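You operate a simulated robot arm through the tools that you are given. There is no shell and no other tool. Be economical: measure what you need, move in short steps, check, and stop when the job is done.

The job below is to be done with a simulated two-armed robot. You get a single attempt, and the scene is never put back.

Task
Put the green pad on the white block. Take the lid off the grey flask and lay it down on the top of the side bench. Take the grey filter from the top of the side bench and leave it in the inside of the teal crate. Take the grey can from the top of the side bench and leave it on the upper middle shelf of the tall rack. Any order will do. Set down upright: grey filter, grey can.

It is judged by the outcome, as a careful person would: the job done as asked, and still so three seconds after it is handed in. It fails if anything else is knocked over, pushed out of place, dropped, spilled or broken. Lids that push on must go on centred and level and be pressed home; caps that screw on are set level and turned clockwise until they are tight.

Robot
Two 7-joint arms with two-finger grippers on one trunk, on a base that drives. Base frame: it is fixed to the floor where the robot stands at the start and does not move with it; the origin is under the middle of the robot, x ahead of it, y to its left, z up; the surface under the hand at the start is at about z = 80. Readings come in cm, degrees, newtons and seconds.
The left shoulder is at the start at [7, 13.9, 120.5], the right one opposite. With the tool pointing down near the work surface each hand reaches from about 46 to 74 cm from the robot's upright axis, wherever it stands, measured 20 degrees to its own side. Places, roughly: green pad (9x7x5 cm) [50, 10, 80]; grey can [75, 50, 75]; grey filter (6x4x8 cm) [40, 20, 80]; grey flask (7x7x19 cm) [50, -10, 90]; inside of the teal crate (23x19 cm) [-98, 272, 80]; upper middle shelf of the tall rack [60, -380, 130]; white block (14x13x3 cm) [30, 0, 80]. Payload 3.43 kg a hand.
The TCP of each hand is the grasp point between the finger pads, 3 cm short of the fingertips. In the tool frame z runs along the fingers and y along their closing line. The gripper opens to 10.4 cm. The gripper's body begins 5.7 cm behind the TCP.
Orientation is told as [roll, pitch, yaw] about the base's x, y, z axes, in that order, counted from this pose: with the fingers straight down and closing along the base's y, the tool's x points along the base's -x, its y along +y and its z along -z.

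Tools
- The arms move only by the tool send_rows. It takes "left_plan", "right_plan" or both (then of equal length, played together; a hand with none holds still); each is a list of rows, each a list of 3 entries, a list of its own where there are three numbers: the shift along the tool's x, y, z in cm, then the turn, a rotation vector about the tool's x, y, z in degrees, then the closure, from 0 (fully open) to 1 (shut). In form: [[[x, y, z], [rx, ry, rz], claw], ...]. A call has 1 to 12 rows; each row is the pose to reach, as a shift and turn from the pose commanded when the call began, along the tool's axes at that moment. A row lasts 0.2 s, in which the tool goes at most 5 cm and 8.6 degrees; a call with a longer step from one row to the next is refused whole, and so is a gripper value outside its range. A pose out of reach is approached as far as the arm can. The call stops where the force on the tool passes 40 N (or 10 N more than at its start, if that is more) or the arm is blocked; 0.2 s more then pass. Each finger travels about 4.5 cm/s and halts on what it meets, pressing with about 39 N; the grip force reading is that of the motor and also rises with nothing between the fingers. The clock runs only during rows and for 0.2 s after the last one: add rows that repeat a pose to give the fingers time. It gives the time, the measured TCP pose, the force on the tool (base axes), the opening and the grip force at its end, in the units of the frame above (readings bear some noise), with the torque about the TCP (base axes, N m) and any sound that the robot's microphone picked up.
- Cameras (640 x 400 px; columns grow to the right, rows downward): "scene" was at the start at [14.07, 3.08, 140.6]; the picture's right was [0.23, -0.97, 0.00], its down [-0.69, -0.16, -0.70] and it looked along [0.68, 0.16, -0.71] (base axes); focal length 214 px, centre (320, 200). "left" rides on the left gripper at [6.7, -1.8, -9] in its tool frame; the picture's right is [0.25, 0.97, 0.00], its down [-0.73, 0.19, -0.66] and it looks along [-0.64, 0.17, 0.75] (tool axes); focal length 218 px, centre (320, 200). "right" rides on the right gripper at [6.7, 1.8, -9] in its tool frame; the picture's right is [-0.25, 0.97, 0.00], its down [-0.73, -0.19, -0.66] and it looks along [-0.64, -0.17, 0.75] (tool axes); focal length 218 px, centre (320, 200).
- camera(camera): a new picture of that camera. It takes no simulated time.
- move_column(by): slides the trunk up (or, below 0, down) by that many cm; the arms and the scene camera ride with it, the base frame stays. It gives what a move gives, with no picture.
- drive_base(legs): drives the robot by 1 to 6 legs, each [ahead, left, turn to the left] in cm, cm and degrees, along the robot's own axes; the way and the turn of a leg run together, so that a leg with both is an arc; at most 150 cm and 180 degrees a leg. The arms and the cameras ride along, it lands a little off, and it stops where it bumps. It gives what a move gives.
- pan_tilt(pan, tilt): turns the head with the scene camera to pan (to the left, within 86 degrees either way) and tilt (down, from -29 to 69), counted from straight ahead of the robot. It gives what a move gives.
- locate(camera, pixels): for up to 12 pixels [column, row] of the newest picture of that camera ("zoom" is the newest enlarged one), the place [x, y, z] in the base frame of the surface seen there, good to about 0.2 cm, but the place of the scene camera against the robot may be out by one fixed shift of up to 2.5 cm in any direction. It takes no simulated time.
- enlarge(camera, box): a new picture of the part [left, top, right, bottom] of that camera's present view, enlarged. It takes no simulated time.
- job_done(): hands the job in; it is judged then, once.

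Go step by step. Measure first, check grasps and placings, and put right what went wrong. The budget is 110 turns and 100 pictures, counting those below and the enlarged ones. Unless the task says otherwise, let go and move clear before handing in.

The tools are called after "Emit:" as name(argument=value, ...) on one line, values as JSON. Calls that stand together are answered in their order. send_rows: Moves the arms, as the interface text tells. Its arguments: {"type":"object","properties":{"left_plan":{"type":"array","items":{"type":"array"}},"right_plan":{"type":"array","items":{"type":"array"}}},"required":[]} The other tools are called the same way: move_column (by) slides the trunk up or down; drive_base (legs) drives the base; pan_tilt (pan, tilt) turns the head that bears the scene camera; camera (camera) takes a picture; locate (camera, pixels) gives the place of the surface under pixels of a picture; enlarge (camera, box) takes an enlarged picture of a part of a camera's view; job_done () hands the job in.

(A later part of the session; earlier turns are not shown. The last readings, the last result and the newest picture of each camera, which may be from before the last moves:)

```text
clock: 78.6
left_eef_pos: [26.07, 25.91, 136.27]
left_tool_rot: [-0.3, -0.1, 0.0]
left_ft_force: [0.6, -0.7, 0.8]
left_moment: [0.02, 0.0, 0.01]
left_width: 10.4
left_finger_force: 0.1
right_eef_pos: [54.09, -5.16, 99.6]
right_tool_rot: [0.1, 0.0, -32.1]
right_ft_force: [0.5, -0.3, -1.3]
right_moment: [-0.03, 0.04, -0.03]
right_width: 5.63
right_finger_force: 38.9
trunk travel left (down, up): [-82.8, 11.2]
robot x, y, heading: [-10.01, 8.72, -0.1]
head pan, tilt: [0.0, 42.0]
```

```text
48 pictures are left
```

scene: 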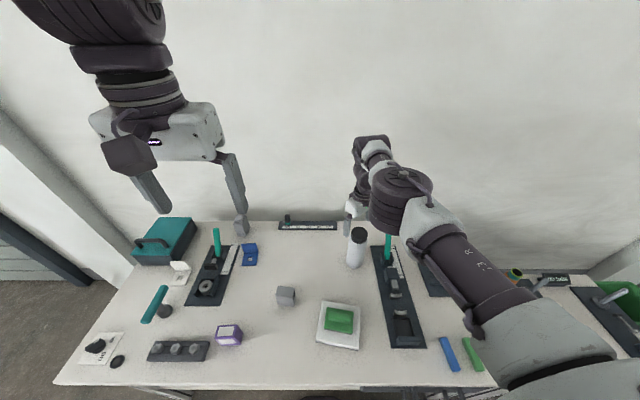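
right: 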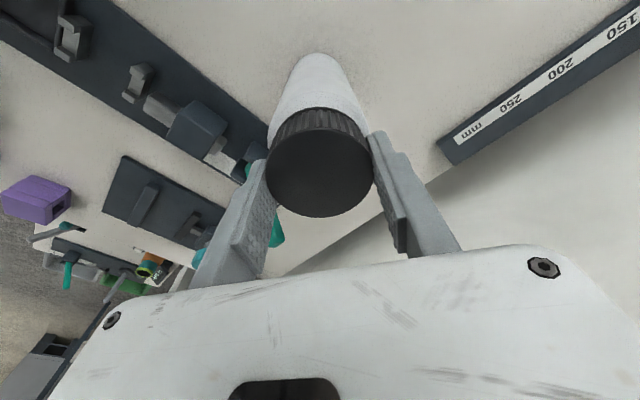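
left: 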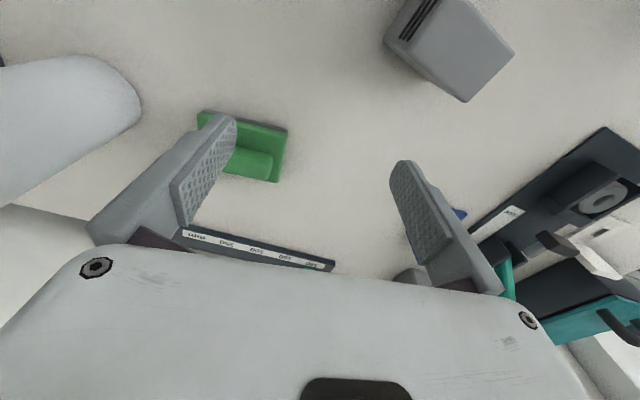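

The cap is held at 5.63 cm. I'll turn it 32° counter-clockwise and watch the torque.

Emit:
send_rows(right_plan=[[[0, 0, 0], [0, 0, -8], 1], [[0, 0, 0], [0, 0, -16], 1], [[0, 0, 0], [0, 0, -24], 1], [[0, 0, 0], [0, 0, -32], 1]])

Emit:
camera(camera="right")

```text
clock: 79.6
left_eef_pos: [25.96, 26.05, 136.09]
left_tool_rot: [-0.2, 0.0, 0.0]
left_ft_force: [-0.3, 0.2, 0.2]
left_moment: [0.0, -0.05, 0.01]
left_width: 10.41
left_finger_force: 0.1
right_eef_pos: [54.3, -5.1, 99.65]
right_tool_rot: [0.0, -0.1, -0.1]
right_ft_force: [0.4, -0.4, -1.8]
right_moment: [0.04, -0.04, -0.03]
right_width: 5.63
right_finger_force: 38.9
trunk travel left (down, up): [-82.8, 11.2]
robot x, y, heading: [-10.25, 8.84, -0.1]
head pan, tilt: [0.0, 42.0]
```

```text
47 pictures are left
```

right: 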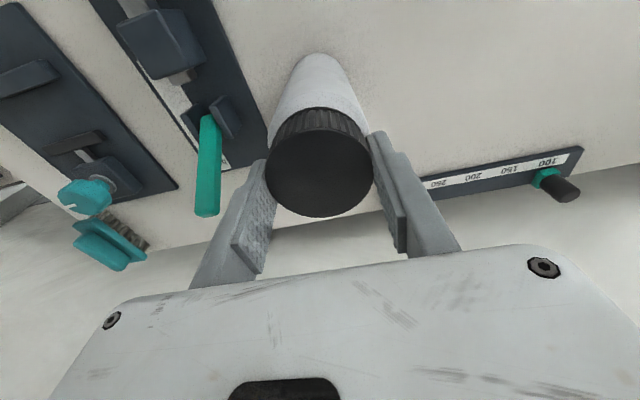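

There is no notable torque, so either the whole flask turned or the lid is loose. I'll test with a gentle 0.8 cm lift.

Emit:
send_rows(right_plan=[[[0, 0, -0.4], [0, 0, 0], 1], [[0, 0, -0.8], [0, 0, 0], 1], [[0, 0, -0.8], [0, 0, 0], 1]])

Emit:
enlarge(camera="right", box=[230, 40, 410, 230])

Emit:
enlarge(camera="scene", box=[310, 200, 410, 290])

```text
clock: 80.4
left_eef_pos: [26.12, 25.89, 136.1]
left_tool_rot: [-0.3, 0.1, 0.0]
left_ft_force: [0.2, -0.3, -0.2]
left_moment: [0.02, 0.0, -0.02]
left_width: 10.42
left_finger_force: 0.2
right_eef_pos: [54.41, -5.34, 100.54]
right_tool_rot: [0.2, 0.0, -0.2]
right_ft_force: [1.1, 0.3, -2.3]
right_moment: [-0.02, 0.01, -0.03]
right_width: 5.64
right_finger_force: 39.4
trunk travel left (down, up): [-82.8, 11.2]
robot x, y, heading: [-9.93, 8.33, 0.2]
head pan, tilt: [0.0, 42.0]
```

```text
2.11 times, centred on (320, 135) of right
```

zoom: 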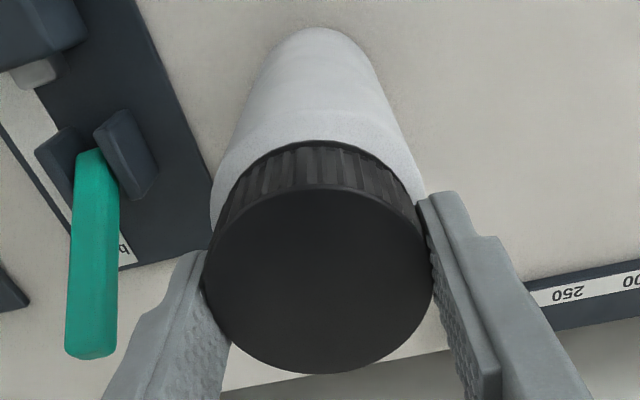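

```text
4.44 times, centred on (360, 245) of scene
```

zoom: 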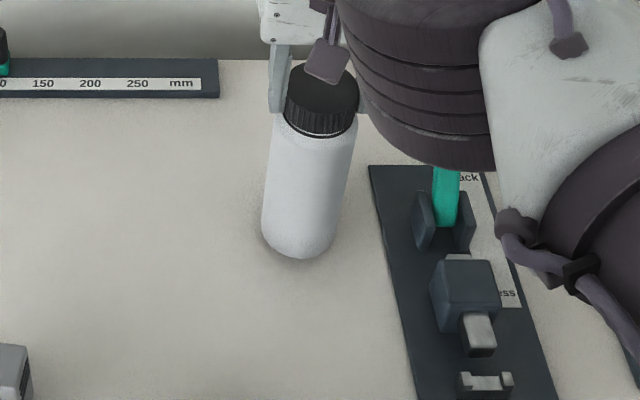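

It's unclear whether the flask rose too. I'll lift another 2.5 cm and check.

Emit:
send_rows(right_plan=[[[0, 0, -1], [0, 0, 0], 1], [[0, 0, -2.5], [0, 0, 0], 1], [[0, 0, -2.5], [0, 0, 0], 1]])

Emit:
enlarge(camera="scene", box=[310, 200, 410, 290])

```text
clock: 81.2
left_eef_pos: [26.15, 25.83, 136.15]
left_tool_rot: [-0.3, -0.1, 0.0]
left_ft_force: [-0.4, 0.4, -0.1]
left_moment: [0.0, -0.02, 0.0]
left_width: 10.37
left_finger_force: 0.0
right_eef_pos: [54.82, -5.33, 102.73]
right_tool_rot: [0.0, 0.1, -0.1]
right_ft_force: [-0.4, -0.1, -1.7]
right_moment: [0.0, -0.01, 0.0]
right_width: 5.61
right_finger_force: 39.2
right hand out of reach, approached as far as the arm can: row 1, 2, 3
trunk travel left (down, up): [-82.8, 11.2]
robot x, y, heading: [-10.24, 8.63, 0.2]
head pan, tilt: [0.0, 42.0]
```

```text
4.44 times, centred on (360, 245) of scene
```

zoom: 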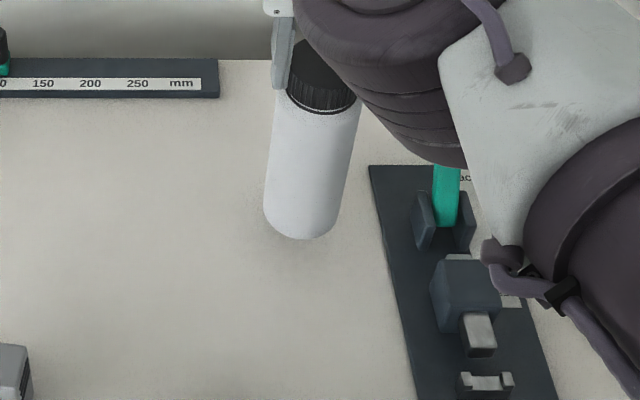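

The whole flask rose (its base moved from row 257 to 240), so the lid is screwed on. I'll set it back down and try turning it while pressing down, so the flask's base holds by friction.

Emit:
send_rows(right_plan=[[[0.3, 0.1, 1.2], [0, 0, 0], 1], [[0.6, 0.2, 2.4], [0, 0, 0], 1], [[0.6, 0.2, 3], [0, 0, 0], 1], [[0.6, 0.2, 3.2], [0, 0, 0], 1], [[0.6, 0.2, 3.2], [0, 0, 0], 1]])

```text
clock: 82.4
left_eef_pos: [25.98, 25.95, 136.24]
left_tool_rot: [-0.3, 0.0, 0.0]
left_ft_force: [0.2, 0.0, -0.3]
left_moment: [0.01, -0.04, -0.02]
left_width: 10.39
left_finger_force: 0.1
right_eef_pos: [54.24, -5.0, 99.58]
right_tool_rot: [0.1, -0.1, -0.3]
right_ft_force: [0.7, 0.8, -1.7]
right_moment: [0.02, 0.03, -0.01]
right_width: 5.62
right_finger_force: 39.1
trunk travel left (down, up): [-82.8, 11.2]
robot x, y, heading: [-10.02, 8.43, 0.0]
head pan, tilt: [0.0, 42.0]
```

Emit:
send_rows(right_plan=[[[0, 0, 0.2], [0, 0, 0], 1], [[0, 0, 0.35], [0, 0, 0], 1], [[0, 0, 0.35], [0, 0, 0], 1]])

```text
clock: 83.2
left_eef_pos: [25.88, 26.03, 136.18]
left_tool_rot: [-0.3, -0.2, 0.1]
left_ft_force: [0.5, 0.4, -0.1]
left_moment: [-0.04, 0.0, 0.02]
left_width: 10.41
left_finger_force: 0.0
right_eef_pos: [54.1, -5.01, 99.52]
right_tool_rot: [0.0, -0.3, -0.2]
right_ft_force: [1.1, -2.0, 13.7]
right_moment: [-0.1, -0.06, -0.02]
right_width: 5.61
right_finger_force: 39.0
trunk travel left (down, up): [-82.8, 11.2]
robot x, y, heading: [-10.35, 8.56, 0.3]
head pan, tilt: [0.0, 42.0]
```

Pressing at 13.7 N. I'll press a little more and turn CCW 32°.

Emit:
send_rows(right_plan=[[[0, 0, 0.25], [0, 0, 0], 1], [[0, 0, 0.25], [0, 0, -6], 1], [[0, 0, 0.25], [0, 0, -12], 1], [[0, 0, 0.25], [0, 0, -18], 1]])

Emit:
enlarge(camera="right", box=[230, 40, 410, 230])

```text
clock: 84.2
left_eef_pos: [25.42, 26.31, 136.39]
left_tool_rot: [-0.4, -0.3, 0.3]
left_ft_force: [0.1, -0.8, -0.9]
left_moment: [0.02, 0.02, 0.0]
left_width: 10.39
left_finger_force: 0.1
right_eef_pos: [53.72, -4.63, 99.71]
right_tool_rot: [0.0, -0.6, 18.0]
right_ft_force: [-4.9, 10.6, 32.4]
right_moment: [0.86, 0.94, -0.19]
right_width: 5.64
right_finger_force: 38.8
trunk travel left (down, up): [-82.8, 11.2]
robot x, y, heading: [-9.88, 8.62, 0.6]
head pan, tilt: [0.0, 42.0]
```

```text
2.11 times, centred on (320, 135) of right
```

zoom: 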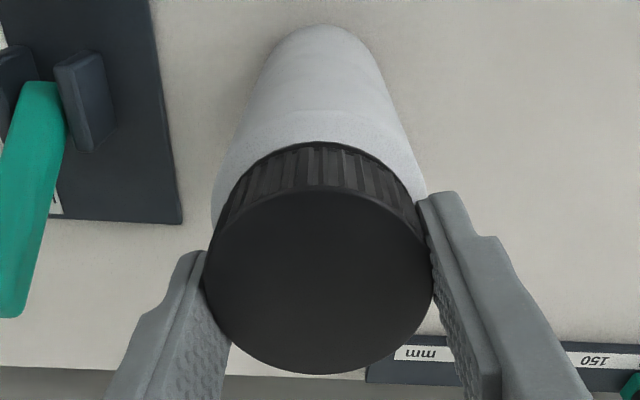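

Pressing at 32 N, the torque is -0.19 N·m. I'll keep turning to about +66° under slightly less pressure.

Emit:
send_rows(right_plan=[[[0, 0, -0.1], [0, 0, -7], 1], [[0, 0, -0.1], [0, 0, -14], 1], [[0, 0, -0.1], [0, 0, -21], 1], [[0, 0, -0.1], [0, 0, -28], 1], [[0, 0, -0.1], [0, 0, -35], 1], [[0, 0, -0.1], [0, 0, -42], 1], [[0, 0, -0.1], [0, 0, -48], 1]])

Emit:
enlarge(camera="right", box=[230, 40, 410, 230])

```text
clock: 85.8
left_eef_pos: [25.63, 25.95, 136.28]
left_tool_rot: [-0.4, -0.2, 0.0]
left_ft_force: [-0.3, -0.1, -0.6]
left_moment: [0.0, -0.01, -0.04]
left_width: 10.41
left_finger_force: 0.1
right_eef_pos: [53.76, -4.96, 99.52]
right_tool_rot: [-0.4, -0.2, 65.9]
right_ft_force: [2.2, -6.1, 28.9]
right_moment: [-0.45, 0.01, -0.01]
right_width: 5.6
right_finger_force: 39.1
trunk travel left (down, up): [-82.8, 11.2]
robot x, y, heading: [-10.05, 8.87, -0.2]
head pan, tilt: [0.0, 42.0]
```

```text
2.11 times, centred on (320, 135) of right
```

zoom: 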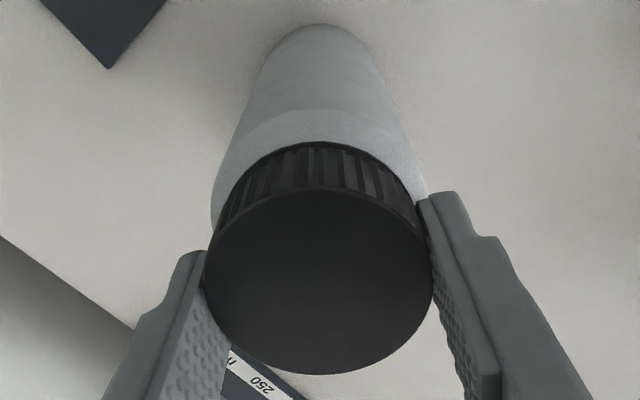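

The result is not yet conclusive. I'll release, wind the wrist back to about -34° and go again under pressure, then do a lift test.

Emit:
send_rows(right_plan=[[[0, 0, -0.3], [0, 0, 0], 0], [[0, 0, -0.3], [0, 0, 0], 0], [[0, 0, -0.3], [0, 0, 0], 0], [[0, 0, -0.3], [0, 0, 8.4], 0], [[0, 0, -0.3], [0, 0, 16.8], 0], [[0, 0, -0.3], [0, 0, 25.2], 0], [[0, 0, -0.3], [0, 0, 33.6], 0], [[0, 0, -0.3], [0, 0, 42], 0], [[0, 0, -0.3], [0, 0, 50.4], 0], [[0, 0, -0.3], [0, 0, 58.8], 0], [[0, 0, -0.3], [0, 0, 67.2], 0], [[0, 0, -0.3], [0, 0, 75.6], 0]])

Emit:
send_rows(right_plan=[[[0, 0, 0], [0, 0, 8], 0], [[0, 0, 0], [0, 0, 16], 0], [[0, 0, 0], [0, 0, 24], 0], [[0, 0, 0], [0, 0, 24], 0]])

Emit:
camera(camera="right")

```text
clock: 88.4
left_eef_pos: [25.97, 25.96, 136.11]
left_tool_rot: [-0.3, 0.0, 0.0]
left_ft_force: [0.2, -0.6, 0.3]
left_moment: [0.01, -0.01, 0.04]
left_width: 10.43
left_finger_force: 0.1
right_eef_pos: [54.19, -5.06, 99.45]
right_tool_rot: [0.1, 0.0, -9.9]
right_ft_force: [0.4, -0.2, -0.2]
right_moment: [-0.03, 0.0, 0.0]
right_width: 10.41
right_finger_force: 0.1
trunk travel left (down, up): [-82.8, 11.2]
robot x, y, heading: [-10.24, 8.57, 0.2]
head pan, tilt: [0.0, 42.0]
```

```text
clock: 89.4
left_eef_pos: [25.86, 25.99, 136.18]
left_tool_rot: [-0.3, 0.0, 0.0]
left_ft_force: [0.2, -0.2, 0.5]
left_moment: [0.0, -0.03, 0.01]
left_width: 10.41
left_finger_force: 0.0
right_eef_pos: [54.21, -5.13, 99.46]
right_tool_rot: [0.1, -0.2, -33.9]
right_ft_force: [1.2, -0.3, 0.2]
right_moment: [-0.01, -0.05, 0.0]
right_width: 10.4
right_finger_force: 0.1
trunk travel left (down, up): [-82.8, 11.2]
robot x, y, heading: [-10.14, 9.06, 0.2]
head pan, tilt: [0.0, 42.0]
```

```text
41 pictures are left
```

right: 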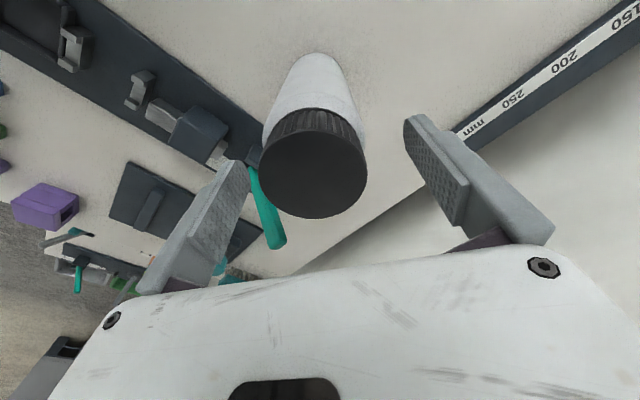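

The flask is steady. I'll check whether the cap's top has risen against the earlier 99.1–99.2.

Emit:
locate(camera="right", pixels=[[313, 170], [290, 165], [340, 165], [313, 200], [313, 145], [312, 118], [312, 112], [312, 100]])

Emit:
send_rows(right_plan=[[[0, 0, 0], [0, 0, 0], 0.5], [[0, 0, 0], [0, 0, 0], 1], [[0, 0, 0], [0, 0, 0], 1], [[0, 0, 0], [0, 0, 0], 1], [[0, 0, 0], [0, 0, 0], 1], [[0, 0, 0.25], [0, 0, 0], 1], [[0, 0, 0.45], [0, 0, 0], 1], [[0, 0, 0.45], [0, 0, 0], 1]])

```text
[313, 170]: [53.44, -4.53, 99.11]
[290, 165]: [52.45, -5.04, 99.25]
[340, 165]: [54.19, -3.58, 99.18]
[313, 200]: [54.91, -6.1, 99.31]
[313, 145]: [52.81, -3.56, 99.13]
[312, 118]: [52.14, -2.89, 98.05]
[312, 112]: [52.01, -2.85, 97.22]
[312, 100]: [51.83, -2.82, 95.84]
```

```text
clock: 91.2
left_eef_pos: [25.64, 25.83, 136.4]
left_tool_rot: [-0.3, -0.3, 0.0]
left_ft_force: [-0.1, 0.2, -1.0]
left_moment: [-0.01, -0.03, -0.03]
left_width: 10.4
left_finger_force: 0.0
right_eef_pos: [53.97, -5.13, 99.41]
right_tool_rot: [0.3, -0.4, -33.8]
right_ft_force: [0.5, -6.0, 26.5]
right_moment: [-0.43, 0.04, 0.07]
right_width: 5.61
right_finger_force: 39.0
trunk travel left (down, up): [-82.8, 11.2]
robot x, y, heading: [-10.4, 8.78, -0.1]
head pan, tilt: [0.0, 42.0]
```

Now pressing at 26 N, I'll turn CCW 96° in two calls and watch the torque and the force trend.

Emit:
send_rows(right_plan=[[[0, 0, 0], [0, 0, -8], 1], [[0, 0, 0], [0, 0, -16], 1], [[0, 0, 0], [0, 0, -24], 1], [[0, 0, 0], [0, 0, -32], 1], [[0, 0, 0], [0, 0, -40], 1], [[0, 0, 0], [0, 0, -48], 1]])

Emit:
send_rows(right_plan=[[[0, 0, 0], [0, 0, -8], 1], [[0, 0, 0], [0, 0, -16], 1], [[0, 0, 0], [0, 0, -24], 1], [[0, 0, 0], [0, 0, -32], 1], [[0, 0, 0], [0, 0, -40], 1], [[0, 0, 0], [0, 0, -48], 1]])

Emit:
send_rows(right_plan=[[[0, 0, -0.5], [0, 0, 0], 1], [[0, 0, -1.5], [0, 0, 0], 1], [[0, 0, -2], [0, 0, 0], 1], [[0, 0, -2], [0, 0, 0], 1]])

Emit:
enlarge(camera="scene", box=[310, 200, 410, 290])

```text
clock: 92.6
left_eef_pos: [25.42, 26.05, 136.31]
left_tool_rot: [-0.3, -0.2, 0.0]
left_ft_force: [0.3, 0.4, 0.2]
left_moment: [-0.02, 0.02, 0.0]
left_width: 10.42
left_finger_force: 0.1
right_eef_pos: [53.91, -4.87, 99.32]
right_tool_rot: [-0.1, -0.5, 14.2]
right_ft_force: [0.2, 2.7, 28.9]
right_moment: [0.37, 0.23, -0.31]
right_width: 5.63
right_finger_force: 39.1
trunk travel left (down, up): [-82.8, 11.2]
robot x, y, heading: [-9.94, 8.52, -0.3]
head pan, tilt: [0.0, 42.0]
```

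```text
clock: 94.0
left_eef_pos: [25.66, 26.24, 136.35]
left_tool_rot: [-0.4, -0.3, 0.0]
left_ft_force: [-1.1, -0.1, 0.2]
left_moment: [0.0, 0.0, -0.04]
left_width: 10.4
left_finger_force: 0.0
right_eef_pos: [53.89, -4.83, 99.35]
right_tool_rot: [-0.5, -0.3, 62.4]
right_ft_force: [-0.8, 4.7, 29.0]
right_moment: [1.07, 0.45, -0.28]
right_width: 5.64
right_finger_force: 39.0
trunk travel left (down, up): [-82.8, 11.2]
robot x, y, heading: [-9.91, 8.62, -0.1]
head pan, tilt: [0.0, 42.0]
```

```text
clock: 95.0
left_eef_pos: [25.99, 26.09, 136.18]
left_tool_rot: [-0.4, 0.0, 0.0]
left_ft_force: [0.6, 0.0, 0.0]
left_moment: [0.01, 0.05, 0.03]
left_width: 10.39
left_finger_force: 0.0
right_eef_pos: [54.44, -5.07, 101.29]
right_tool_rot: [0.1, 0.1, 62.2]
right_ft_force: [-0.5, -0.5, -2.6]
right_moment: [-0.01, -0.05, -0.04]
right_width: 5.6
right_finger_force: 38.6
right hand out of reach, approached as far as the arm can: row 2, 3, 4
trunk travel left (down, up): [-82.8, 11.2]
robot x, y, heading: [-10.24, 8.83, 0.1]
head pan, tilt: [0.0, 42.0]
```

```text
4.44 times, centred on (360, 245) of scene
```

zoom: 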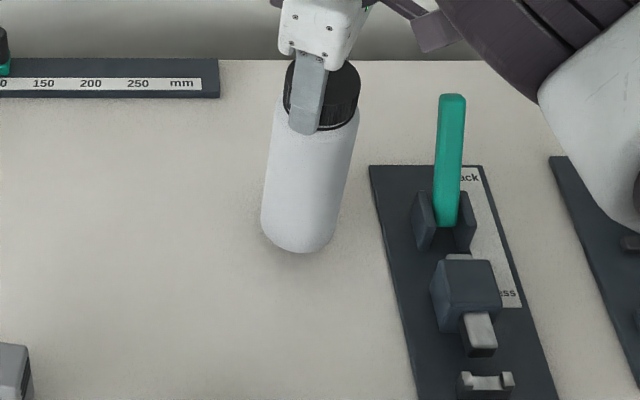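

The flask still comes up with the lid (base at row 251), so one hand isn't enough. I'll set it down, wound back to yaw -30° while still held by the cap, and bring the left hand with its fingers tilted forward to hold the body.

Emit:
send_rows(right_plan=[[[0, 0, 0], [0, 0, 8.4], 1], [[0, 0, 0], [0, 0, 16.8], 1], [[0, 0, 0], [0, 0, 25.2], 1], [[0, 0, 0], [0, 0, 33.6], 1], [[0.1, 0.1, 0], [0, 0, 42], 1], [[0.1, 0.2, 0], [0, 0, 50.4], 1], [[0.2, 0.3, 0], [0, 0, 58.8], 1], [[0.2, 0.3, 0.3], [0, 0, 67.2], 1], [[0.2, 0.3, 0.8], [0, 0, 75.6], 1], [[0.2, 0.3, 1.3], [0, 0, 84], 1], [[0.2, 0.3, 1.8], [0, 0, 92], 1], [[0.2, 0.3, 1.85], [0, 0, 92], 1]], left_plan=[[[0, 0, 0], [0, -8, 0], 0], [[0, 0, 0], [0, -16, 0], 0], [[0, 0, 0], [0, -24, 0], 0], [[0, 0, 0], [0, -32, 0], 0], [[0, 0, 0], [0, -40, 0], 0], [[0, 0, 0], [0, -48, 0], 0], [[0, 0, 0], [0, -56, 0], 0], [[0, 0, 0], [0, -62, 0], 0], [[0, 0, 0], [0, -62, 0], 0], [[0, 0, 0], [0, -62, 0], 0], [[0, 0, 0], [0, -62, 0], 0], [[0, 0, 0], [0, -62, 0], 0]])

Emit:
camera(camera="scene")

```text
clock: 97.6
left_eef_pos: [33.35, 35.23, 141.94]
left_tool_rot: [-0.3, -62.1, 0.1]
left_ft_force: [-1.1, -0.7, 0.4]
left_moment: [0.01, -0.03, 0.03]
left_width: 10.42
left_finger_force: 0.0
left hand out of reach, approached as far as the arm can: row 1, 2, 3, 4, 5, 6, 7, 8, 9, 10, 11, 12
right_eef_pos: [54.0, -5.4, 99.51]
right_tool_rot: [0.4, 0.0, -29.9]
right_ft_force: [1.1, 0.9, 0.8]
right_moment: [0.15, -0.07, -0.04]
right_width: 5.6
right_finger_force: 38.9
right hand out of reach, approached as far as the arm can: row 5, 6, 7, 8, 9
trunk travel left (down, up): [-82.8, 11.2]
robot x, y, heading: [-10.15, 8.42, -0.0]
head pan, tilt: [0.0, 42.0]
```

```text
39 pictures are left
```

scene: 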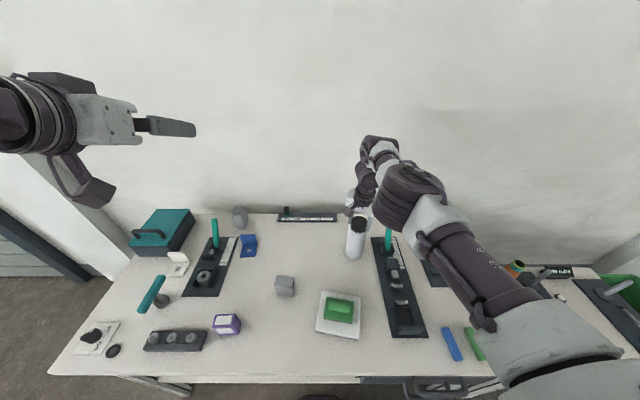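

The left hand tilted fine. I'll move it in and down towards a point in front of the flask.

Emit:
send_rows(left_plan=[[[2.15, -3, 1.7], [0, 0, 0], 0], [[4.3, -6, 3.4], [0, 0, 0], 0], [[6.45, -9, 5.1], [0, 0, 0], 0], [[8.6, -12, 6.8], [0, 0, 0], 0], [[10.75, -15, 8.5], [0, 0, 0], 0], [[12.9, -18, 10.2], [0, 0, 0], 0], [[15.05, -21, 12], [0, 0, 0], 0], [[17.2, -24, 13.7], [0, 0, 0], 0], [[19.35, -27, 15.4], [0, 0, 0], 0], [[21.5, -30, 17.1], [0, 0, 0], 0], [[21.5, -30, 17.1], [0, 0, 0], 0]])

Emit:
camera(camera="scene")

```text
clock: 100.0
left_eef_pos: [43.85, 26.85, 113.92]
left_tool_rot: [-4.4, -62.4, 0.0]
left_ft_force: [0.6, 0.6, 0.4]
left_moment: [-0.03, 0.03, 0.03]
left_width: 10.39
left_finger_force: 0.0
left hand out of reach, approached as far as the arm can: row 1, 2, 3, 4, 5, 6, 7, 8, 9, 10, 11
right_eef_pos: [54.03, -5.11, 99.44]
right_tool_rot: [0.2, -0.1, -29.9]
right_ft_force: [1.8, 0.5, 2.5]
right_moment: [0.07, -0.19, -0.01]
right_width: 5.6
right_finger_force: 38.9
trunk travel left (down, up): [-82.8, 11.2]
robot x, y, heading: [-10.11, 8.71, -0.2]
head pan, tilt: [0.0, 42.0]
```

```text
38 pictures are left
```

scene: 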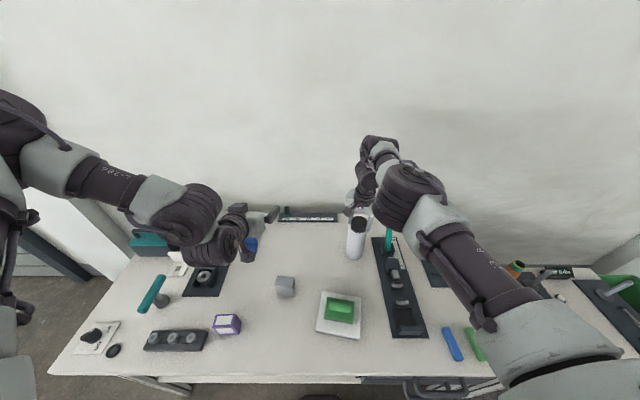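

The left arm can't get further inward than about 18 cm off the robot's centre line, so I'll shift the base instead. I'll release the cap, raise the trunk, drive 20 cm right and reach the cap with the right arm across the centre.

Emit:
send_rows(right_plan=[[[0, 0, 0], [0, 0, 0], 0], [[0, 0, 0], [0, 0, 0], 0], [[0, 0, 0], [0, 0, 0], 0]])

Emit:
move_column(by=6)

Emit:
drive_base(legs=[[0, -20, 0]])

Emit:
send_rows(right_plan=[[[1.5, 2.6, 0], [0, 0, 0], 0], [[3, 5.2, 0], [0, 0, 0], 0], [[4.5, 7.8, 0], [0, 0, 0], 0], [[6, 10.4, 0], [0, 0, 0], 0], [[7.5, 13, 0], [0, 0, 0], 0], [[9, 15.6, 0], [0, 0, 0], 0], [[10, 17.3, 0], [0, 0, 0], 0], [[10, 17.3, 0], [0, 0, 0], 0]])

Emit:
camera(camera="scene")

```text
clock: 100.8
left_eef_pos: [44.11, 26.9, 113.74]
left_tool_rot: [-4.2, -62.4, 0.2]
left_ft_force: [-0.1, -0.3, 0.0]
left_moment: [-0.02, 0.0, 0.02]
left_width: 10.4
left_finger_force: 0.0
right_eef_pos: [54.09, -5.17, 99.5]
right_tool_rot: [0.0, 0.0, -29.8]
right_ft_force: [0.8, 0.4, 0.5]
right_moment: [0.06, -0.03, 0.04]
right_width: 10.43
right_finger_force: 0.1
trunk travel left (down, up): [-82.8, 11.2]
robot x, y, heading: [-10.29, 8.66, 0.1]
head pan, tilt: [0.0, 42.0]
```

```text
clock: 101.8
left_eef_pos: [44.08, 26.86, 119.94]
left_tool_rot: [-4.3, -62.3, 0.1]
left_ft_force: [0.3, 1.8, 0.3]
left_moment: [0.02, 0.0, -0.01]
left_width: 10.4
left_finger_force: 0.0
right_eef_pos: [54.25, -5.2, 105.4]
right_tool_rot: [0.2, -0.1, -29.8]
right_ft_force: [-0.2, 0.1, -0.1]
right_moment: [0.02, 0.01, 0.01]
right_width: 10.4
right_finger_force: 0.1
trunk travel left (down, up): [-88.8, 5.2]
robot x, y, heading: [-9.84, 8.32, 0.1]
head pan, tilt: [0.0, 42.0]
```

```text
clock: 103.4
left_eef_pos: [44.19, 7.58, 119.83]
left_tool_rot: [-4.7, -62.4, 0.5]
left_ft_force: [0.0, 1.0, 0.1]
left_moment: [-0.01, -0.02, -0.06]
left_width: 10.39
left_finger_force: 0.1
right_eef_pos: [54.14, -24.49, 105.42]
right_tool_rot: [0.0, 0.0, -29.8]
right_ft_force: [-0.2, 0.4, -0.5]
right_moment: [-0.02, 0.0, -0.03]
right_width: 10.4
right_finger_force: 0.1
trunk travel left (down, up): [-88.8, 5.2]
robot x, y, heading: [-10.15, -10.91, 0.1]
head pan, tilt: [0.0, 42.0]
```

```text
clock: 105.2
left_eef_pos: [44.15, 7.22, 119.77]
left_tool_rot: [-4.3, -62.5, 0.1]
left_ft_force: [-0.2, -0.2, 0.2]
left_moment: [0.03, 0.03, -0.01]
left_width: 10.4
left_finger_force: 0.0
right_eef_pos: [53.93, -4.77, 105.35]
right_tool_rot: [0.1, 0.0, -29.8]
right_ft_force: [0.1, 0.2, -0.4]
right_moment: [0.02, 0.01, 0.02]
right_width: 10.4
right_finger_force: 0.1
trunk travel left (down, up): [-88.8, 5.2]
robot x, y, heading: [-10.47, -11.13, -0.0]
head pan, tilt: [0.0, 42.0]
```

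```text
37 pictures are left
```

scene: 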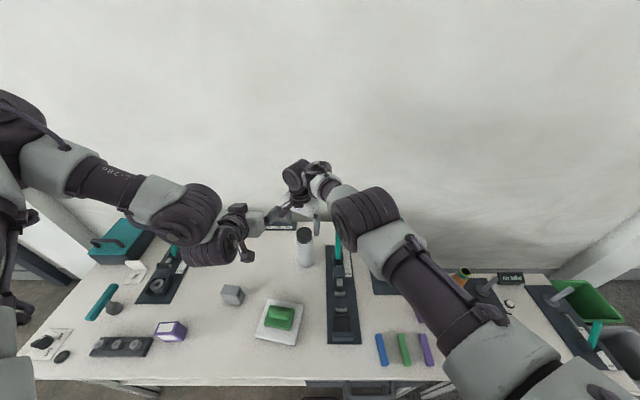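

The right arm reached the cap across the centre at full pose. Now I'll turn the left tool to point forward-right (yaw -45°).

Emit:
send_rows(left_plan=[[[0, 0, 0], [7.1, 0, 4.2], 0], [[0, 0, 0], [14.2, 0, 8.4], 0], [[0, 0, 0], [21.2, 0, 12.7], 0], [[0, 0, 0], [28.3, 0, 16.9], 0], [[0, 0, 0], [35.4, 0, 21.1], 0], [[0, 0, 0], [35.4, 0, 21.1], 0]])

```text
clock: 106.6
left_eef_pos: [44.08, 7.13, 119.88]
left_tool_rot: [1.5, -62.9, -46.4]
left_ft_force: [-0.7, 0.5, -0.3]
left_moment: [0.02, 0.04, 0.02]
left_width: 10.4
left_finger_force: 0.0
left hand out of reach, approached as far as the arm can: row 1
right_eef_pos: [54.05, -4.79, 105.3]
right_tool_rot: [0.2, 0.0, -29.8]
right_ft_force: [-0.1, 0.8, 0.0]
right_moment: [0.02, 0.03, -0.03]
right_width: 10.4
right_finger_force: 0.0
trunk travel left (down, up): [-88.8, 5.2]
robot x, y, heading: [-10.26, -10.96, 0.1]
head pan, tilt: [0.0, 42.0]
```

The left tool is at yaw -46°. I'll descend to a pre-grasp 11 cm back from the flask body along the finger direction.

Emit:
send_rows(left_plan=[[[2.9, -0.2, 2.4], [0, 0, 0], 0], [[5.8, -0.35, 4.9], [0, 0, 0], 0], [[8.7, -0.5, 7.3], [0, 0, 0], 0], [[11.7, -0.7, 9.7], [0, 0, 0], 0], [[14.6, -0.9, 12.1], [0, 0, 0], 0], [[17.5, -1.05, 14.6], [0, 0, 0], 0], [[20.4, -1.24, 17], [0, 0, 0], 0], [[20.4, -1.24, 17], [0, 0, 0], 0]])

Emit:
camera(camera="left")

Emit:
camera(camera="scene")

```text
clock: 108.4
left_eef_pos: [44.85, 5.98, 114.21]
left_tool_rot: [1.5, -62.9, -46.2]
left_ft_force: [0.3, 0.3, -0.2]
left_moment: [0.02, 0.0, 0.02]
left_width: 10.4
left_finger_force: 0.2
left hand out of reach, approached as far as the arm can: row 2, 3, 4, 5, 6, 7, 8
right_eef_pos: [53.99, -4.88, 105.5]
right_tool_rot: [0.2, 0.1, -29.8]
right_ft_force: [0.1, -0.8, -0.1]
right_moment: [-0.01, 0.01, 0.02]
right_width: 10.38
right_finger_force: 0.1
trunk travel left (down, up): [-88.8, 5.2]
robot x, y, heading: [-10.17, -11.23, 0.0]
head pan, tilt: [0.0, 42.0]
```

```text
36 pictures are left
```

left: 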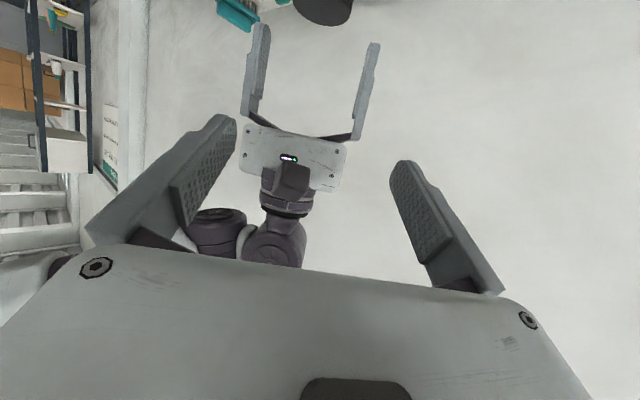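

```text
35 pictures are left
```

scene: 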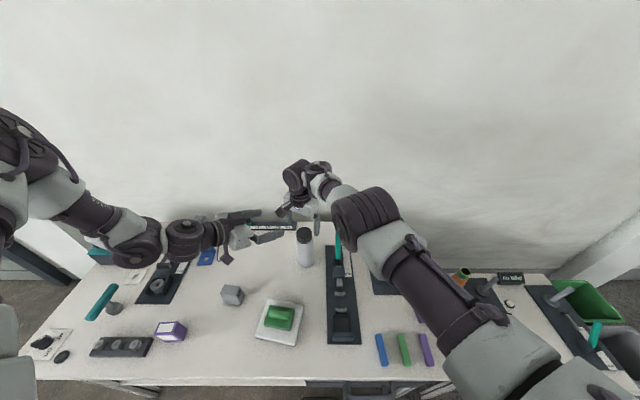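

The left hand can't go lower by itself, but the trunk can lower it. I'll raise the right hand first, then drop the trunk 20 cm.

Emit:
send_rows(right_plan=[[[0, 0, -4], [0, 0, 0], 0], [[0, 0, -8], [0, 0, 0], 0], [[0, 0, -12], [0, 0, 0], 0], [[0, 0, -16], [0, 0, 0], 0], [[0, 0, -18], [0, 0, 0], 0], [[0, 0, -18], [0, 0, 0], 0]])

```text
clock: 109.8
left_eef_pos: [44.84, 6.1, 114.27]
left_tool_rot: [1.5, -62.9, -46.1]
left_ft_force: [0.2, 0.9, -0.1]
left_moment: [-0.01, 0.03, 0.0]
left_width: 10.4
left_finger_force: 0.1
right_eef_pos: [54.11, -4.78, 123.35]
right_tool_rot: [0.1, 0.0, -29.8]
right_ft_force: [0.3, -0.8, -0.4]
right_moment: [0.01, -0.02, 0.01]
right_width: 10.37
right_finger_force: 0.0
trunk travel left (down, up): [-88.8, 5.2]
robot x, y, heading: [-10.24, -11.26, 0.3]
head pan, tilt: [0.0, 42.0]
```

The right arm is fine up there. Before lowering, I'll check the height of the left forearm over the table items.

Emit:
locate(camera="scene", pixels=[[135, 262], [185, 258], [85, 215], [226, 260], [155, 235], [205, 245], [127, 265], [95, 300]])

```text
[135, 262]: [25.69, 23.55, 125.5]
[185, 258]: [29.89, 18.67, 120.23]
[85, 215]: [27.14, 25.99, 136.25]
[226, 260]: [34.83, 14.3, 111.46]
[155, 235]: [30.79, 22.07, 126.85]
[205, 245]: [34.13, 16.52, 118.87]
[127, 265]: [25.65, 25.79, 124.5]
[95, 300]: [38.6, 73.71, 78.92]
```

The lowest left-arm parts are around z 111, so after a 19 cm drop they clear the filter (87.5). I'll lower the trunk.

Emit:
move_column(by=-19)

Emit:
camera(camera="left")

```text
clock: 111.9
left_eef_pos: [44.73, 6.24, 95.29]
left_tool_rot: [1.5, -62.9, -46.2]
left_ft_force: [-0.4, -0.4, 0.7]
left_moment: [0.0, -0.01, 0.02]
left_width: 10.4
left_finger_force: 0.0
right_eef_pos: [54.11, -4.77, 104.39]
right_tool_rot: [0.2, 0.0, -29.9]
right_ft_force: [0.7, -0.5, -0.3]
right_moment: [-0.01, 0.0, -0.01]
right_width: 10.42
right_finger_force: 0.1
trunk travel left (down, up): [-69.8, 24.2]
robot x, y, heading: [-10.3, -11.02, 0.2]
head pan, tilt: [0.0, 42.0]
```

```text
34 pictures are left
```

left: 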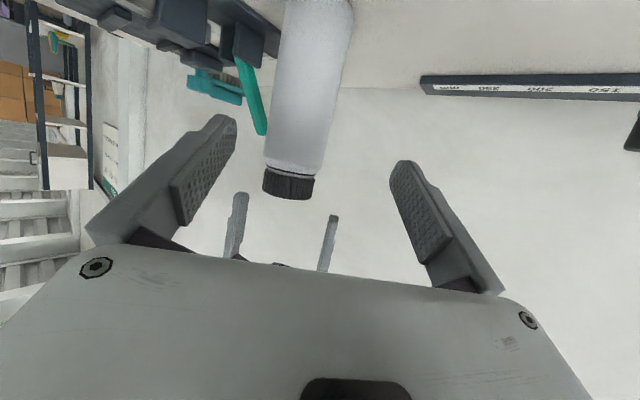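

The flask is nearly centred between the left fingers. I'll advance along the fingers to surround the body at z≈89.

Emit:
send_rows(left_plan=[[[-0.4, -0.6, 3], [0, 0, 0], 0], [[-0.7, -1.1, 6], [0, 0, 0], 0], [[-1, -1.1, 9], [0, 0, 0], 0], [[-1.05, -1.1, 12], [0, 0, 0], 0], [[-1.05, -1.1, 12], [0, 0, 0], 0]])

Emit:
camera(camera="left")

```text
clock: 113.1
left_eef_pos: [48.72, 1.41, 97.55]
left_tool_rot: [1.5, -62.8, -46.2]
left_ft_force: [0.0, 0.3, 0.1]
left_moment: [-0.02, 0.04, -0.01]
left_width: 10.4
left_finger_force: 0.1
left hand out of reach, approached as far as the arm can: row 1, 2, 3, 4, 5
right_eef_pos: [54.13, -4.68, 104.42]
right_tool_rot: [0.1, 0.0, -29.7]
right_ft_force: [0.0, 0.0, -0.5]
right_moment: [-0.02, 0.01, 0.02]
right_width: 10.39
right_finger_force: 0.2
trunk travel left (down, up): [-69.8, 24.2]
robot x, y, heading: [-10.13, -10.91, 0.1]
head pan, tilt: [0.0, 42.0]
```

```text
33 pictures are left
```

left: 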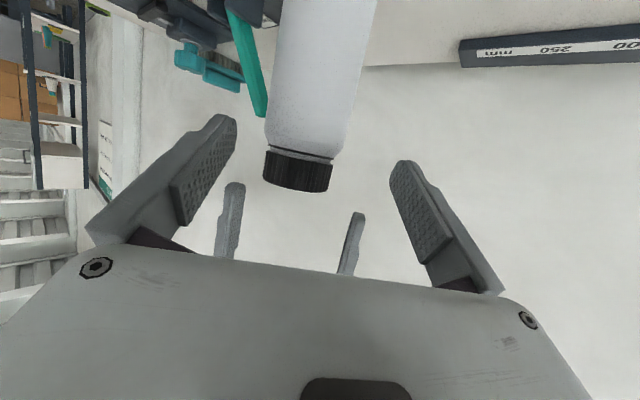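

The hand goes forward but creeps up, along its limit. I'll raise the right hand 4 cm, drop the trunk 9 cm more, then advance horizontally.

Emit:
send_rows(right_plan=[[[0, 0, -2.5], [0, 0, 0], 0], [[0, 0, -5], [0, 0, 0], 0], [[0, 0, -5], [0, 0, 0], 0]])

Emit:
move_column(by=-9)

Emit:
send_rows(left_plan=[[[0, 0, 2], [0, 0, 0], 0], [[-0.5, 0, 4], [0, 0, 0], 0], [[-1, 0, 6], [0, 0, 0], 0], [[-1, 0, 6], [0, 0, 0], 0]])

Emit:
camera(camera="left")

```text
clock: 113.9
left_eef_pos: [48.8, 1.46, 97.7]
left_tool_rot: [1.4, -62.8, -46.0]
left_ft_force: [-0.3, 0.7, -0.5]
left_moment: [-0.01, 0.0, 0.02]
left_width: 10.4
left_finger_force: 0.1
right_eef_pos: [54.13, -4.9, 108.84]
right_tool_rot: [0.1, -0.1, -29.8]
right_ft_force: [-0.2, -0.8, 0.9]
right_moment: [0.0, -0.01, -0.01]
right_width: 10.41
right_finger_force: 0.1
trunk travel left (down, up): [-69.8, 24.2]
robot x, y, heading: [-10.14, -10.95, 0.2]
head pan, tilt: [0.0, 42.0]
```

```text
clock: 115.1
left_eef_pos: [48.72, 1.53, 88.7]
left_tool_rot: [1.5, -63.0, -46.2]
left_ft_force: [-0.7, 0.4, 0.3]
left_moment: [0.01, 0.03, 0.03]
left_width: 10.39
left_finger_force: 0.1
right_eef_pos: [54.06, -4.89, 99.97]
right_tool_rot: [0.1, -0.1, -29.9]
right_ft_force: [0.0, -0.1, -0.5]
right_moment: [0.0, -0.04, -0.01]
right_width: 10.4
right_finger_force: 0.1
trunk travel left (down, up): [-60.8, 33.2]
robot x, y, heading: [-10.23, -11.14, 0.3]
head pan, tilt: [0.0, 42.0]
```

```text
clock: 116.1
left_eef_pos: [50.83, -0.21, 90.41]
left_tool_rot: [1.5, -62.8, -46.2]
left_ft_force: [0.7, -1.0, 0.2]
left_moment: [0.0, 0.01, 0.0]
left_width: 10.41
left_finger_force: 0.0
left hand out of reach, approached as far as the arm can: row 1, 2, 3, 4
right_eef_pos: [54.11, -4.85, 99.98]
right_tool_rot: [0.1, -0.2, -29.8]
right_ft_force: [0.7, 1.3, 0.1]
right_moment: [0.01, 0.01, -0.03]
right_width: 10.36
right_finger_force: 0.1
trunk travel left (down, up): [-60.8, 33.2]
robot x, y, heading: [-10.31, -11.03, 0.2]
head pan, tilt: [0.0, 42.0]
```

```text
32 pictures are left
```

left: 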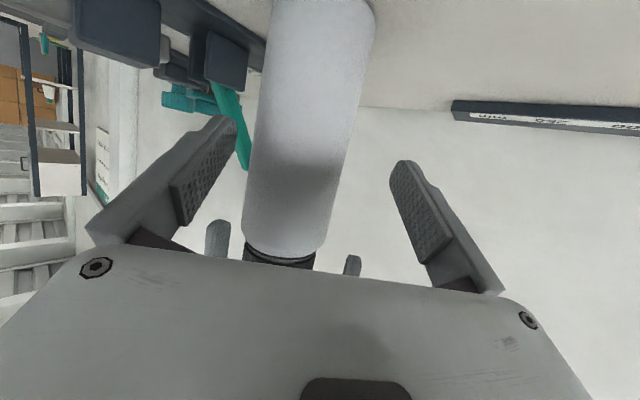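

Fingers are starting to straddle the flask. I'll advance further with a 1.1 cm sideways correction.

Emit:
send_rows(left_plan=[[[0, -0.6, 1], [0, 0, 0], 0], [[-0.3, -1.1, 3], [0, 0, 0], 0], [[-0.6, -1.1, 5.5], [0, 0, 0], 0], [[-0.6, -1.1, 5.5], [0, 0, 0], 0]])

Emit:
camera(camera="left")

```text
clock: 117.1
left_eef_pos: [51.6, -2.07, 91.9]
left_tool_rot: [1.5, -63.0, -46.2]
left_ft_force: [-0.3, 0.7, 0.4]
left_moment: [0.01, -0.02, -0.01]
left_width: 10.42
left_finger_force: 0.0
left hand out of reach, approached as far as the arm can: row 1, 2, 3, 4
right_eef_pos: [54.16, -4.91, 100.06]
right_tool_rot: [0.1, -0.1, -29.9]
right_ft_force: [-0.4, -0.2, 0.6]
right_moment: [-0.01, 0.02, 0.01]
right_width: 10.42
right_finger_force: 0.1
trunk travel left (down, up): [-60.8, 33.2]
robot x, y, heading: [-9.94, -11.19, -0.1]
head pan, tilt: [0.0, 42.0]
```

```text
31 pictures are left
```

left: 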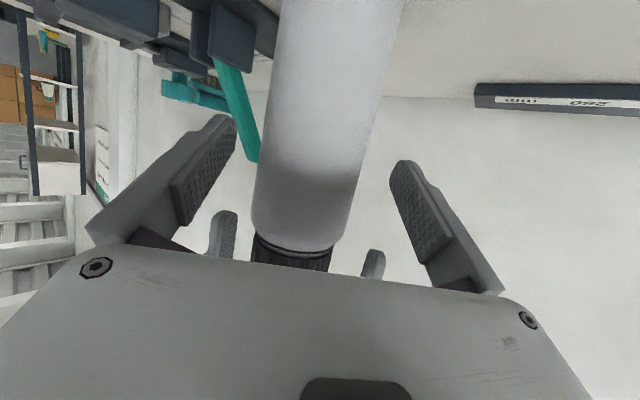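

Nearly there. I'll raise the right hand 2 cm, lower the trunk 2 cm and advance the left once more.

Emit:
send_rows(right_plan=[[[0, 0, -2.3], [0, 0, 0], 0], [[0, 0, -2.3], [0, 0, 0], 0]])

Emit:
move_column(by=-2.5)

Emit:
send_rows(left_plan=[[[0, -0.2, 2], [0, 0, 0], 0], [[-0.3, -0.3, 4], [0, 0, 0], 0], [[-0.6, -0.3, 6], [0, 0, 0], 0], [[-0.6, -0.3, 6], [0, 0, 0], 0]])

```text
clock: 117.7
left_eef_pos: [51.53, -1.96, 91.91]
left_tool_rot: [1.6, -62.8, -46.1]
left_ft_force: [0.2, 0.6, 1.7]
left_moment: [0.0, -0.02, 0.0]
left_width: 10.39
left_finger_force: 0.0
right_eef_pos: [54.04, -4.68, 102.37]
right_tool_rot: [0.0, 0.1, -29.8]
right_ft_force: [-0.1, 0.5, -0.9]
right_moment: [0.01, 0.01, -0.01]
right_width: 10.38
right_finger_force: 0.1
trunk travel left (down, up): [-60.8, 33.2]
robot x, y, heading: [-9.81, -10.81, 0.2]
head pan, tilt: [0.0, 42.0]
```

```text
clock: 118.4
left_eef_pos: [51.49, -2.11, 89.53]
left_tool_rot: [1.6, -62.9, -46.2]
left_ft_force: [0.5, 0.4, 0.4]
left_moment: [0.03, 0.05, 0.0]
left_width: 10.41
left_finger_force: 0.1
right_eef_pos: [53.94, -4.83, 99.87]
right_tool_rot: [0.2, -0.1, -29.8]
right_ft_force: [0.5, -0.5, 0.5]
right_moment: [0.02, -0.01, 0.0]
right_width: 10.4
right_finger_force: 0.0
trunk travel left (down, up): [-58.3, 35.7]
robot x, y, heading: [-10.06, -10.92, 0.1]
head pan, tilt: [0.0, 42.0]
```

```text
clock: 119.4
left_eef_pos: [52.81, -2.78, 90.92]
left_tool_rot: [1.5, -62.8, -46.2]
left_ft_force: [0.1, -0.8, 0.1]
left_moment: [0.0, 0.01, -0.03]
left_width: 10.39
left_finger_force: 0.0
left hand out of reach, approached as far as the arm can: row 1, 2, 3, 4
right_eef_pos: [53.96, -4.83, 99.84]
right_tool_rot: [0.2, -0.1, -29.8]
right_ft_force: [0.1, 0.4, -0.7]
right_moment: [0.01, 0.01, 0.04]
right_width: 10.39
right_finger_force: 0.0
trunk travel left (down, up): [-58.3, 35.7]
robot x, y, heading: [-10.14, -10.8, 0.2]
head pan, tilt: [0.0, 42.0]
```

Tips are just past the flask's axis. One more push forward with a sideways trim.

Emit:
send_rows(left_plan=[[[0.8, -0.4, 2], [0, 0, 0], 0], [[1.2, -0.8, 4], [0, 0, 0], 0], [[1.6, -0.8, 6], [0, 0, 0], 0], [[1.6, -0.8, 6], [0, 0, 0], 0]])

Emit:
camera(camera="left")

```text
clock: 120.4
left_eef_pos: [52.29, -2.83, 90.57]
left_tool_rot: [1.6, -62.8, -46.2]
left_ft_force: [0.6, -0.6, -0.1]
left_moment: [0.03, 0.02, -0.01]
left_width: 10.41
left_finger_force: 0.0
left hand out of reach, approached as far as the arm can: row 1, 2, 3, 4
right_eef_pos: [54.15, -4.88, 99.87]
right_tool_rot: [0.0, 0.0, -29.8]
right_ft_force: [-0.4, -0.8, -0.3]
right_moment: [-0.01, 0.0, -0.01]
right_width: 10.4
right_finger_force: 0.2
trunk travel left (down, up): [-58.3, 35.7]
robot x, y, heading: [-10.11, -11.51, 0.1]
head pan, tilt: [0.0, 42.0]
```

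```text
30 pictures are left
```

left: 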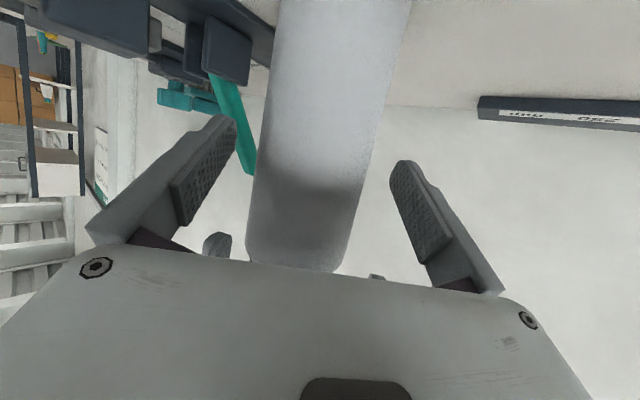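

I'll use the base for the last bit: 1.2 cm ahead and 1.4 cm right, then bring the right hand back over the cap.

Emit:
drive_base(legs=[[1.2, -1.4, 0]])

Emit:
send_rows(right_plan=[[[1.0, 0.2, 0], [0, 0, 0], 0], [[1.7, 0.4, 0.3], [0, 0, 0], 0], [[1.7, 0.4, 0.3], [0, 0, 0], 0]])

Emit:
camera(camera="left")

Emit:
camera(camera="right")

```text
clock: 121.2
left_eef_pos: [53.3, -4.06, 90.48]
left_tool_rot: [1.5, -63.0, -46.1]
left_ft_force: [0.2, -0.4, -0.7]
left_moment: [-0.01, 0.0, -0.01]
left_width: 10.41
left_finger_force: 0.0
right_eef_pos: [55.0, -5.97, 99.89]
right_tool_rot: [0.1, -0.3, -29.6]
right_ft_force: [-0.4, -0.5, -0.4]
right_moment: [-0.03, -0.02, 0.03]
right_width: 10.39
right_finger_force: 0.1
trunk travel left (down, up): [-58.3, 35.7]
robot x, y, heading: [-8.57, -12.16, 0.2]
head pan, tilt: [0.0, 42.0]
```

```text
clock: 122.0
left_eef_pos: [53.5, -4.08, 90.4]
left_tool_rot: [1.4, -63.0, -46.2]
left_ft_force: [-0.2, -0.9, 0.1]
left_moment: [-0.02, -0.02, -0.01]
left_width: 10.41
left_finger_force: 0.1
right_eef_pos: [53.91, -5.0, 99.51]
right_tool_rot: [0.1, 0.0, -29.6]
right_ft_force: [-0.6, 0.2, -0.4]
right_moment: [-0.01, 0.02, -0.01]
right_width: 10.4
right_finger_force: 0.1
trunk travel left (down, up): [-58.3, 35.7]
robot x, y, heading: [-8.85, -12.49, 0.0]
head pan, tilt: [0.0, 42.0]
```

```text
29 pictures are left
```

left: 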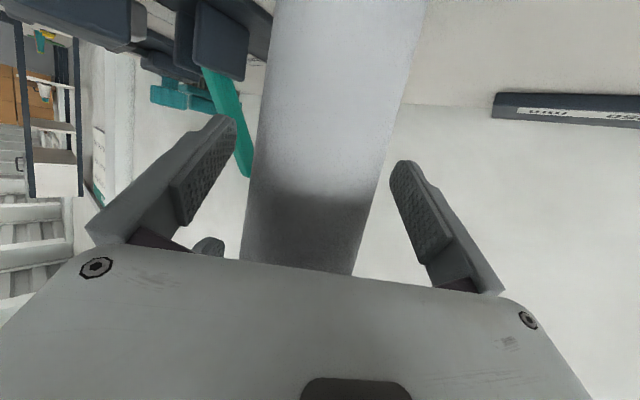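

```text
28 pictures are left
```

right: 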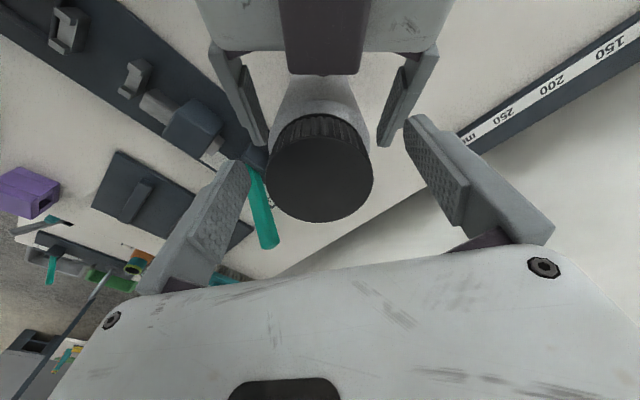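

Both hands are in place: the left fingers straddle the body and the right ones the cap. I'll close both and then turn.

Emit:
send_rows(left_plan=[[[0, 0, 0], [0, 0, 0], 0], [[0, 0, 0], [0, 0, 0], 0], [[0, 0, 0], [0, 0, 0], 0], [[0, 0, 0], [0, 0, 0], 0], [[0, 0, 0], [0, 0, 0], 0], [[0, 0, 0], [0, 0, 0], 1], [[0, 0, 0], [0, 0, 0], 1], [[0, 0, 0], [0, 0, 0], 1], [[0, 0, 0], [0, 0, 0], 1], [[0, 0, 0], [0, 0, 0], 1]], right_plan=[[[0, 0, 0], [0, 0, 0], 1], [[0, 0, 0], [0, 0, 0], 1], [[0, 0, 0], [0, 0, 0], 1], [[0, 0, 0], [0, 0, 0], 1], [[0, 0, 0], [0, 0, 0], 1], [[0, 0, 0], [0, 0, 0], 1], [[0, 0, 0], [0, 0, 0], 1], [[0, 0, 0], [0, 0, 0], 1], [[0, 0, 0], [0, 0, 0], 1], [[0, 0, 0], [0, 0, 0], 1]])

Emit:
send_rows(right_plan=[[[0, 0, 0], [0, 0, -8], 1], [[0, 0, 0], [0, 0, -16], 1], [[0, 0, 0], [0, 0, -24], 1], [[0, 0, 0], [0, 0, -32], 1]])

```text
clock: 124.2
left_eef_pos: [53.39, -4.25, 90.39]
left_tool_rot: [1.2, -62.8, -46.1]
left_ft_force: [-2.1, -8.2, 0.2]
left_moment: [0.04, 0.24, -0.1]
left_width: 6.7
left_finger_force: 38.6
right_eef_pos: [53.92, -4.83, 99.59]
right_tool_rot: [0.2, 0.0, -29.5]
right_ft_force: [2.8, 7.6, -2.1]
right_moment: [0.72, -0.53, 0.0]
right_width: 5.59
right_finger_force: 39.2
trunk travel left (down, up): [-58.3, 35.7]
robot x, y, heading: [-8.84, -12.37, 0.2]
head pan, tilt: [0.0, 42.0]
```

```text
clock: 125.2
left_eef_pos: [53.46, -4.0, 90.51]
left_tool_rot: [1.5, -62.8, -46.1]
left_ft_force: [-0.1, -9.8, -1.5]
left_moment: [-0.03, 0.46, -0.01]
left_width: 6.68
left_finger_force: 38.8
right_eef_pos: [53.92, -4.88, 99.62]
right_tool_rot: [0.2, -0.1, 2.4]
right_ft_force: [-0.9, 10.1, -0.4]
right_moment: [0.92, -0.37, 0.0]
right_width: 5.62
right_finger_force: 38.4
trunk travel left (down, up): [-58.3, 35.7]
robot x, y, heading: [-9.18, -12.48, 0.1]
head pan, tilt: [0.0, 42.0]
```

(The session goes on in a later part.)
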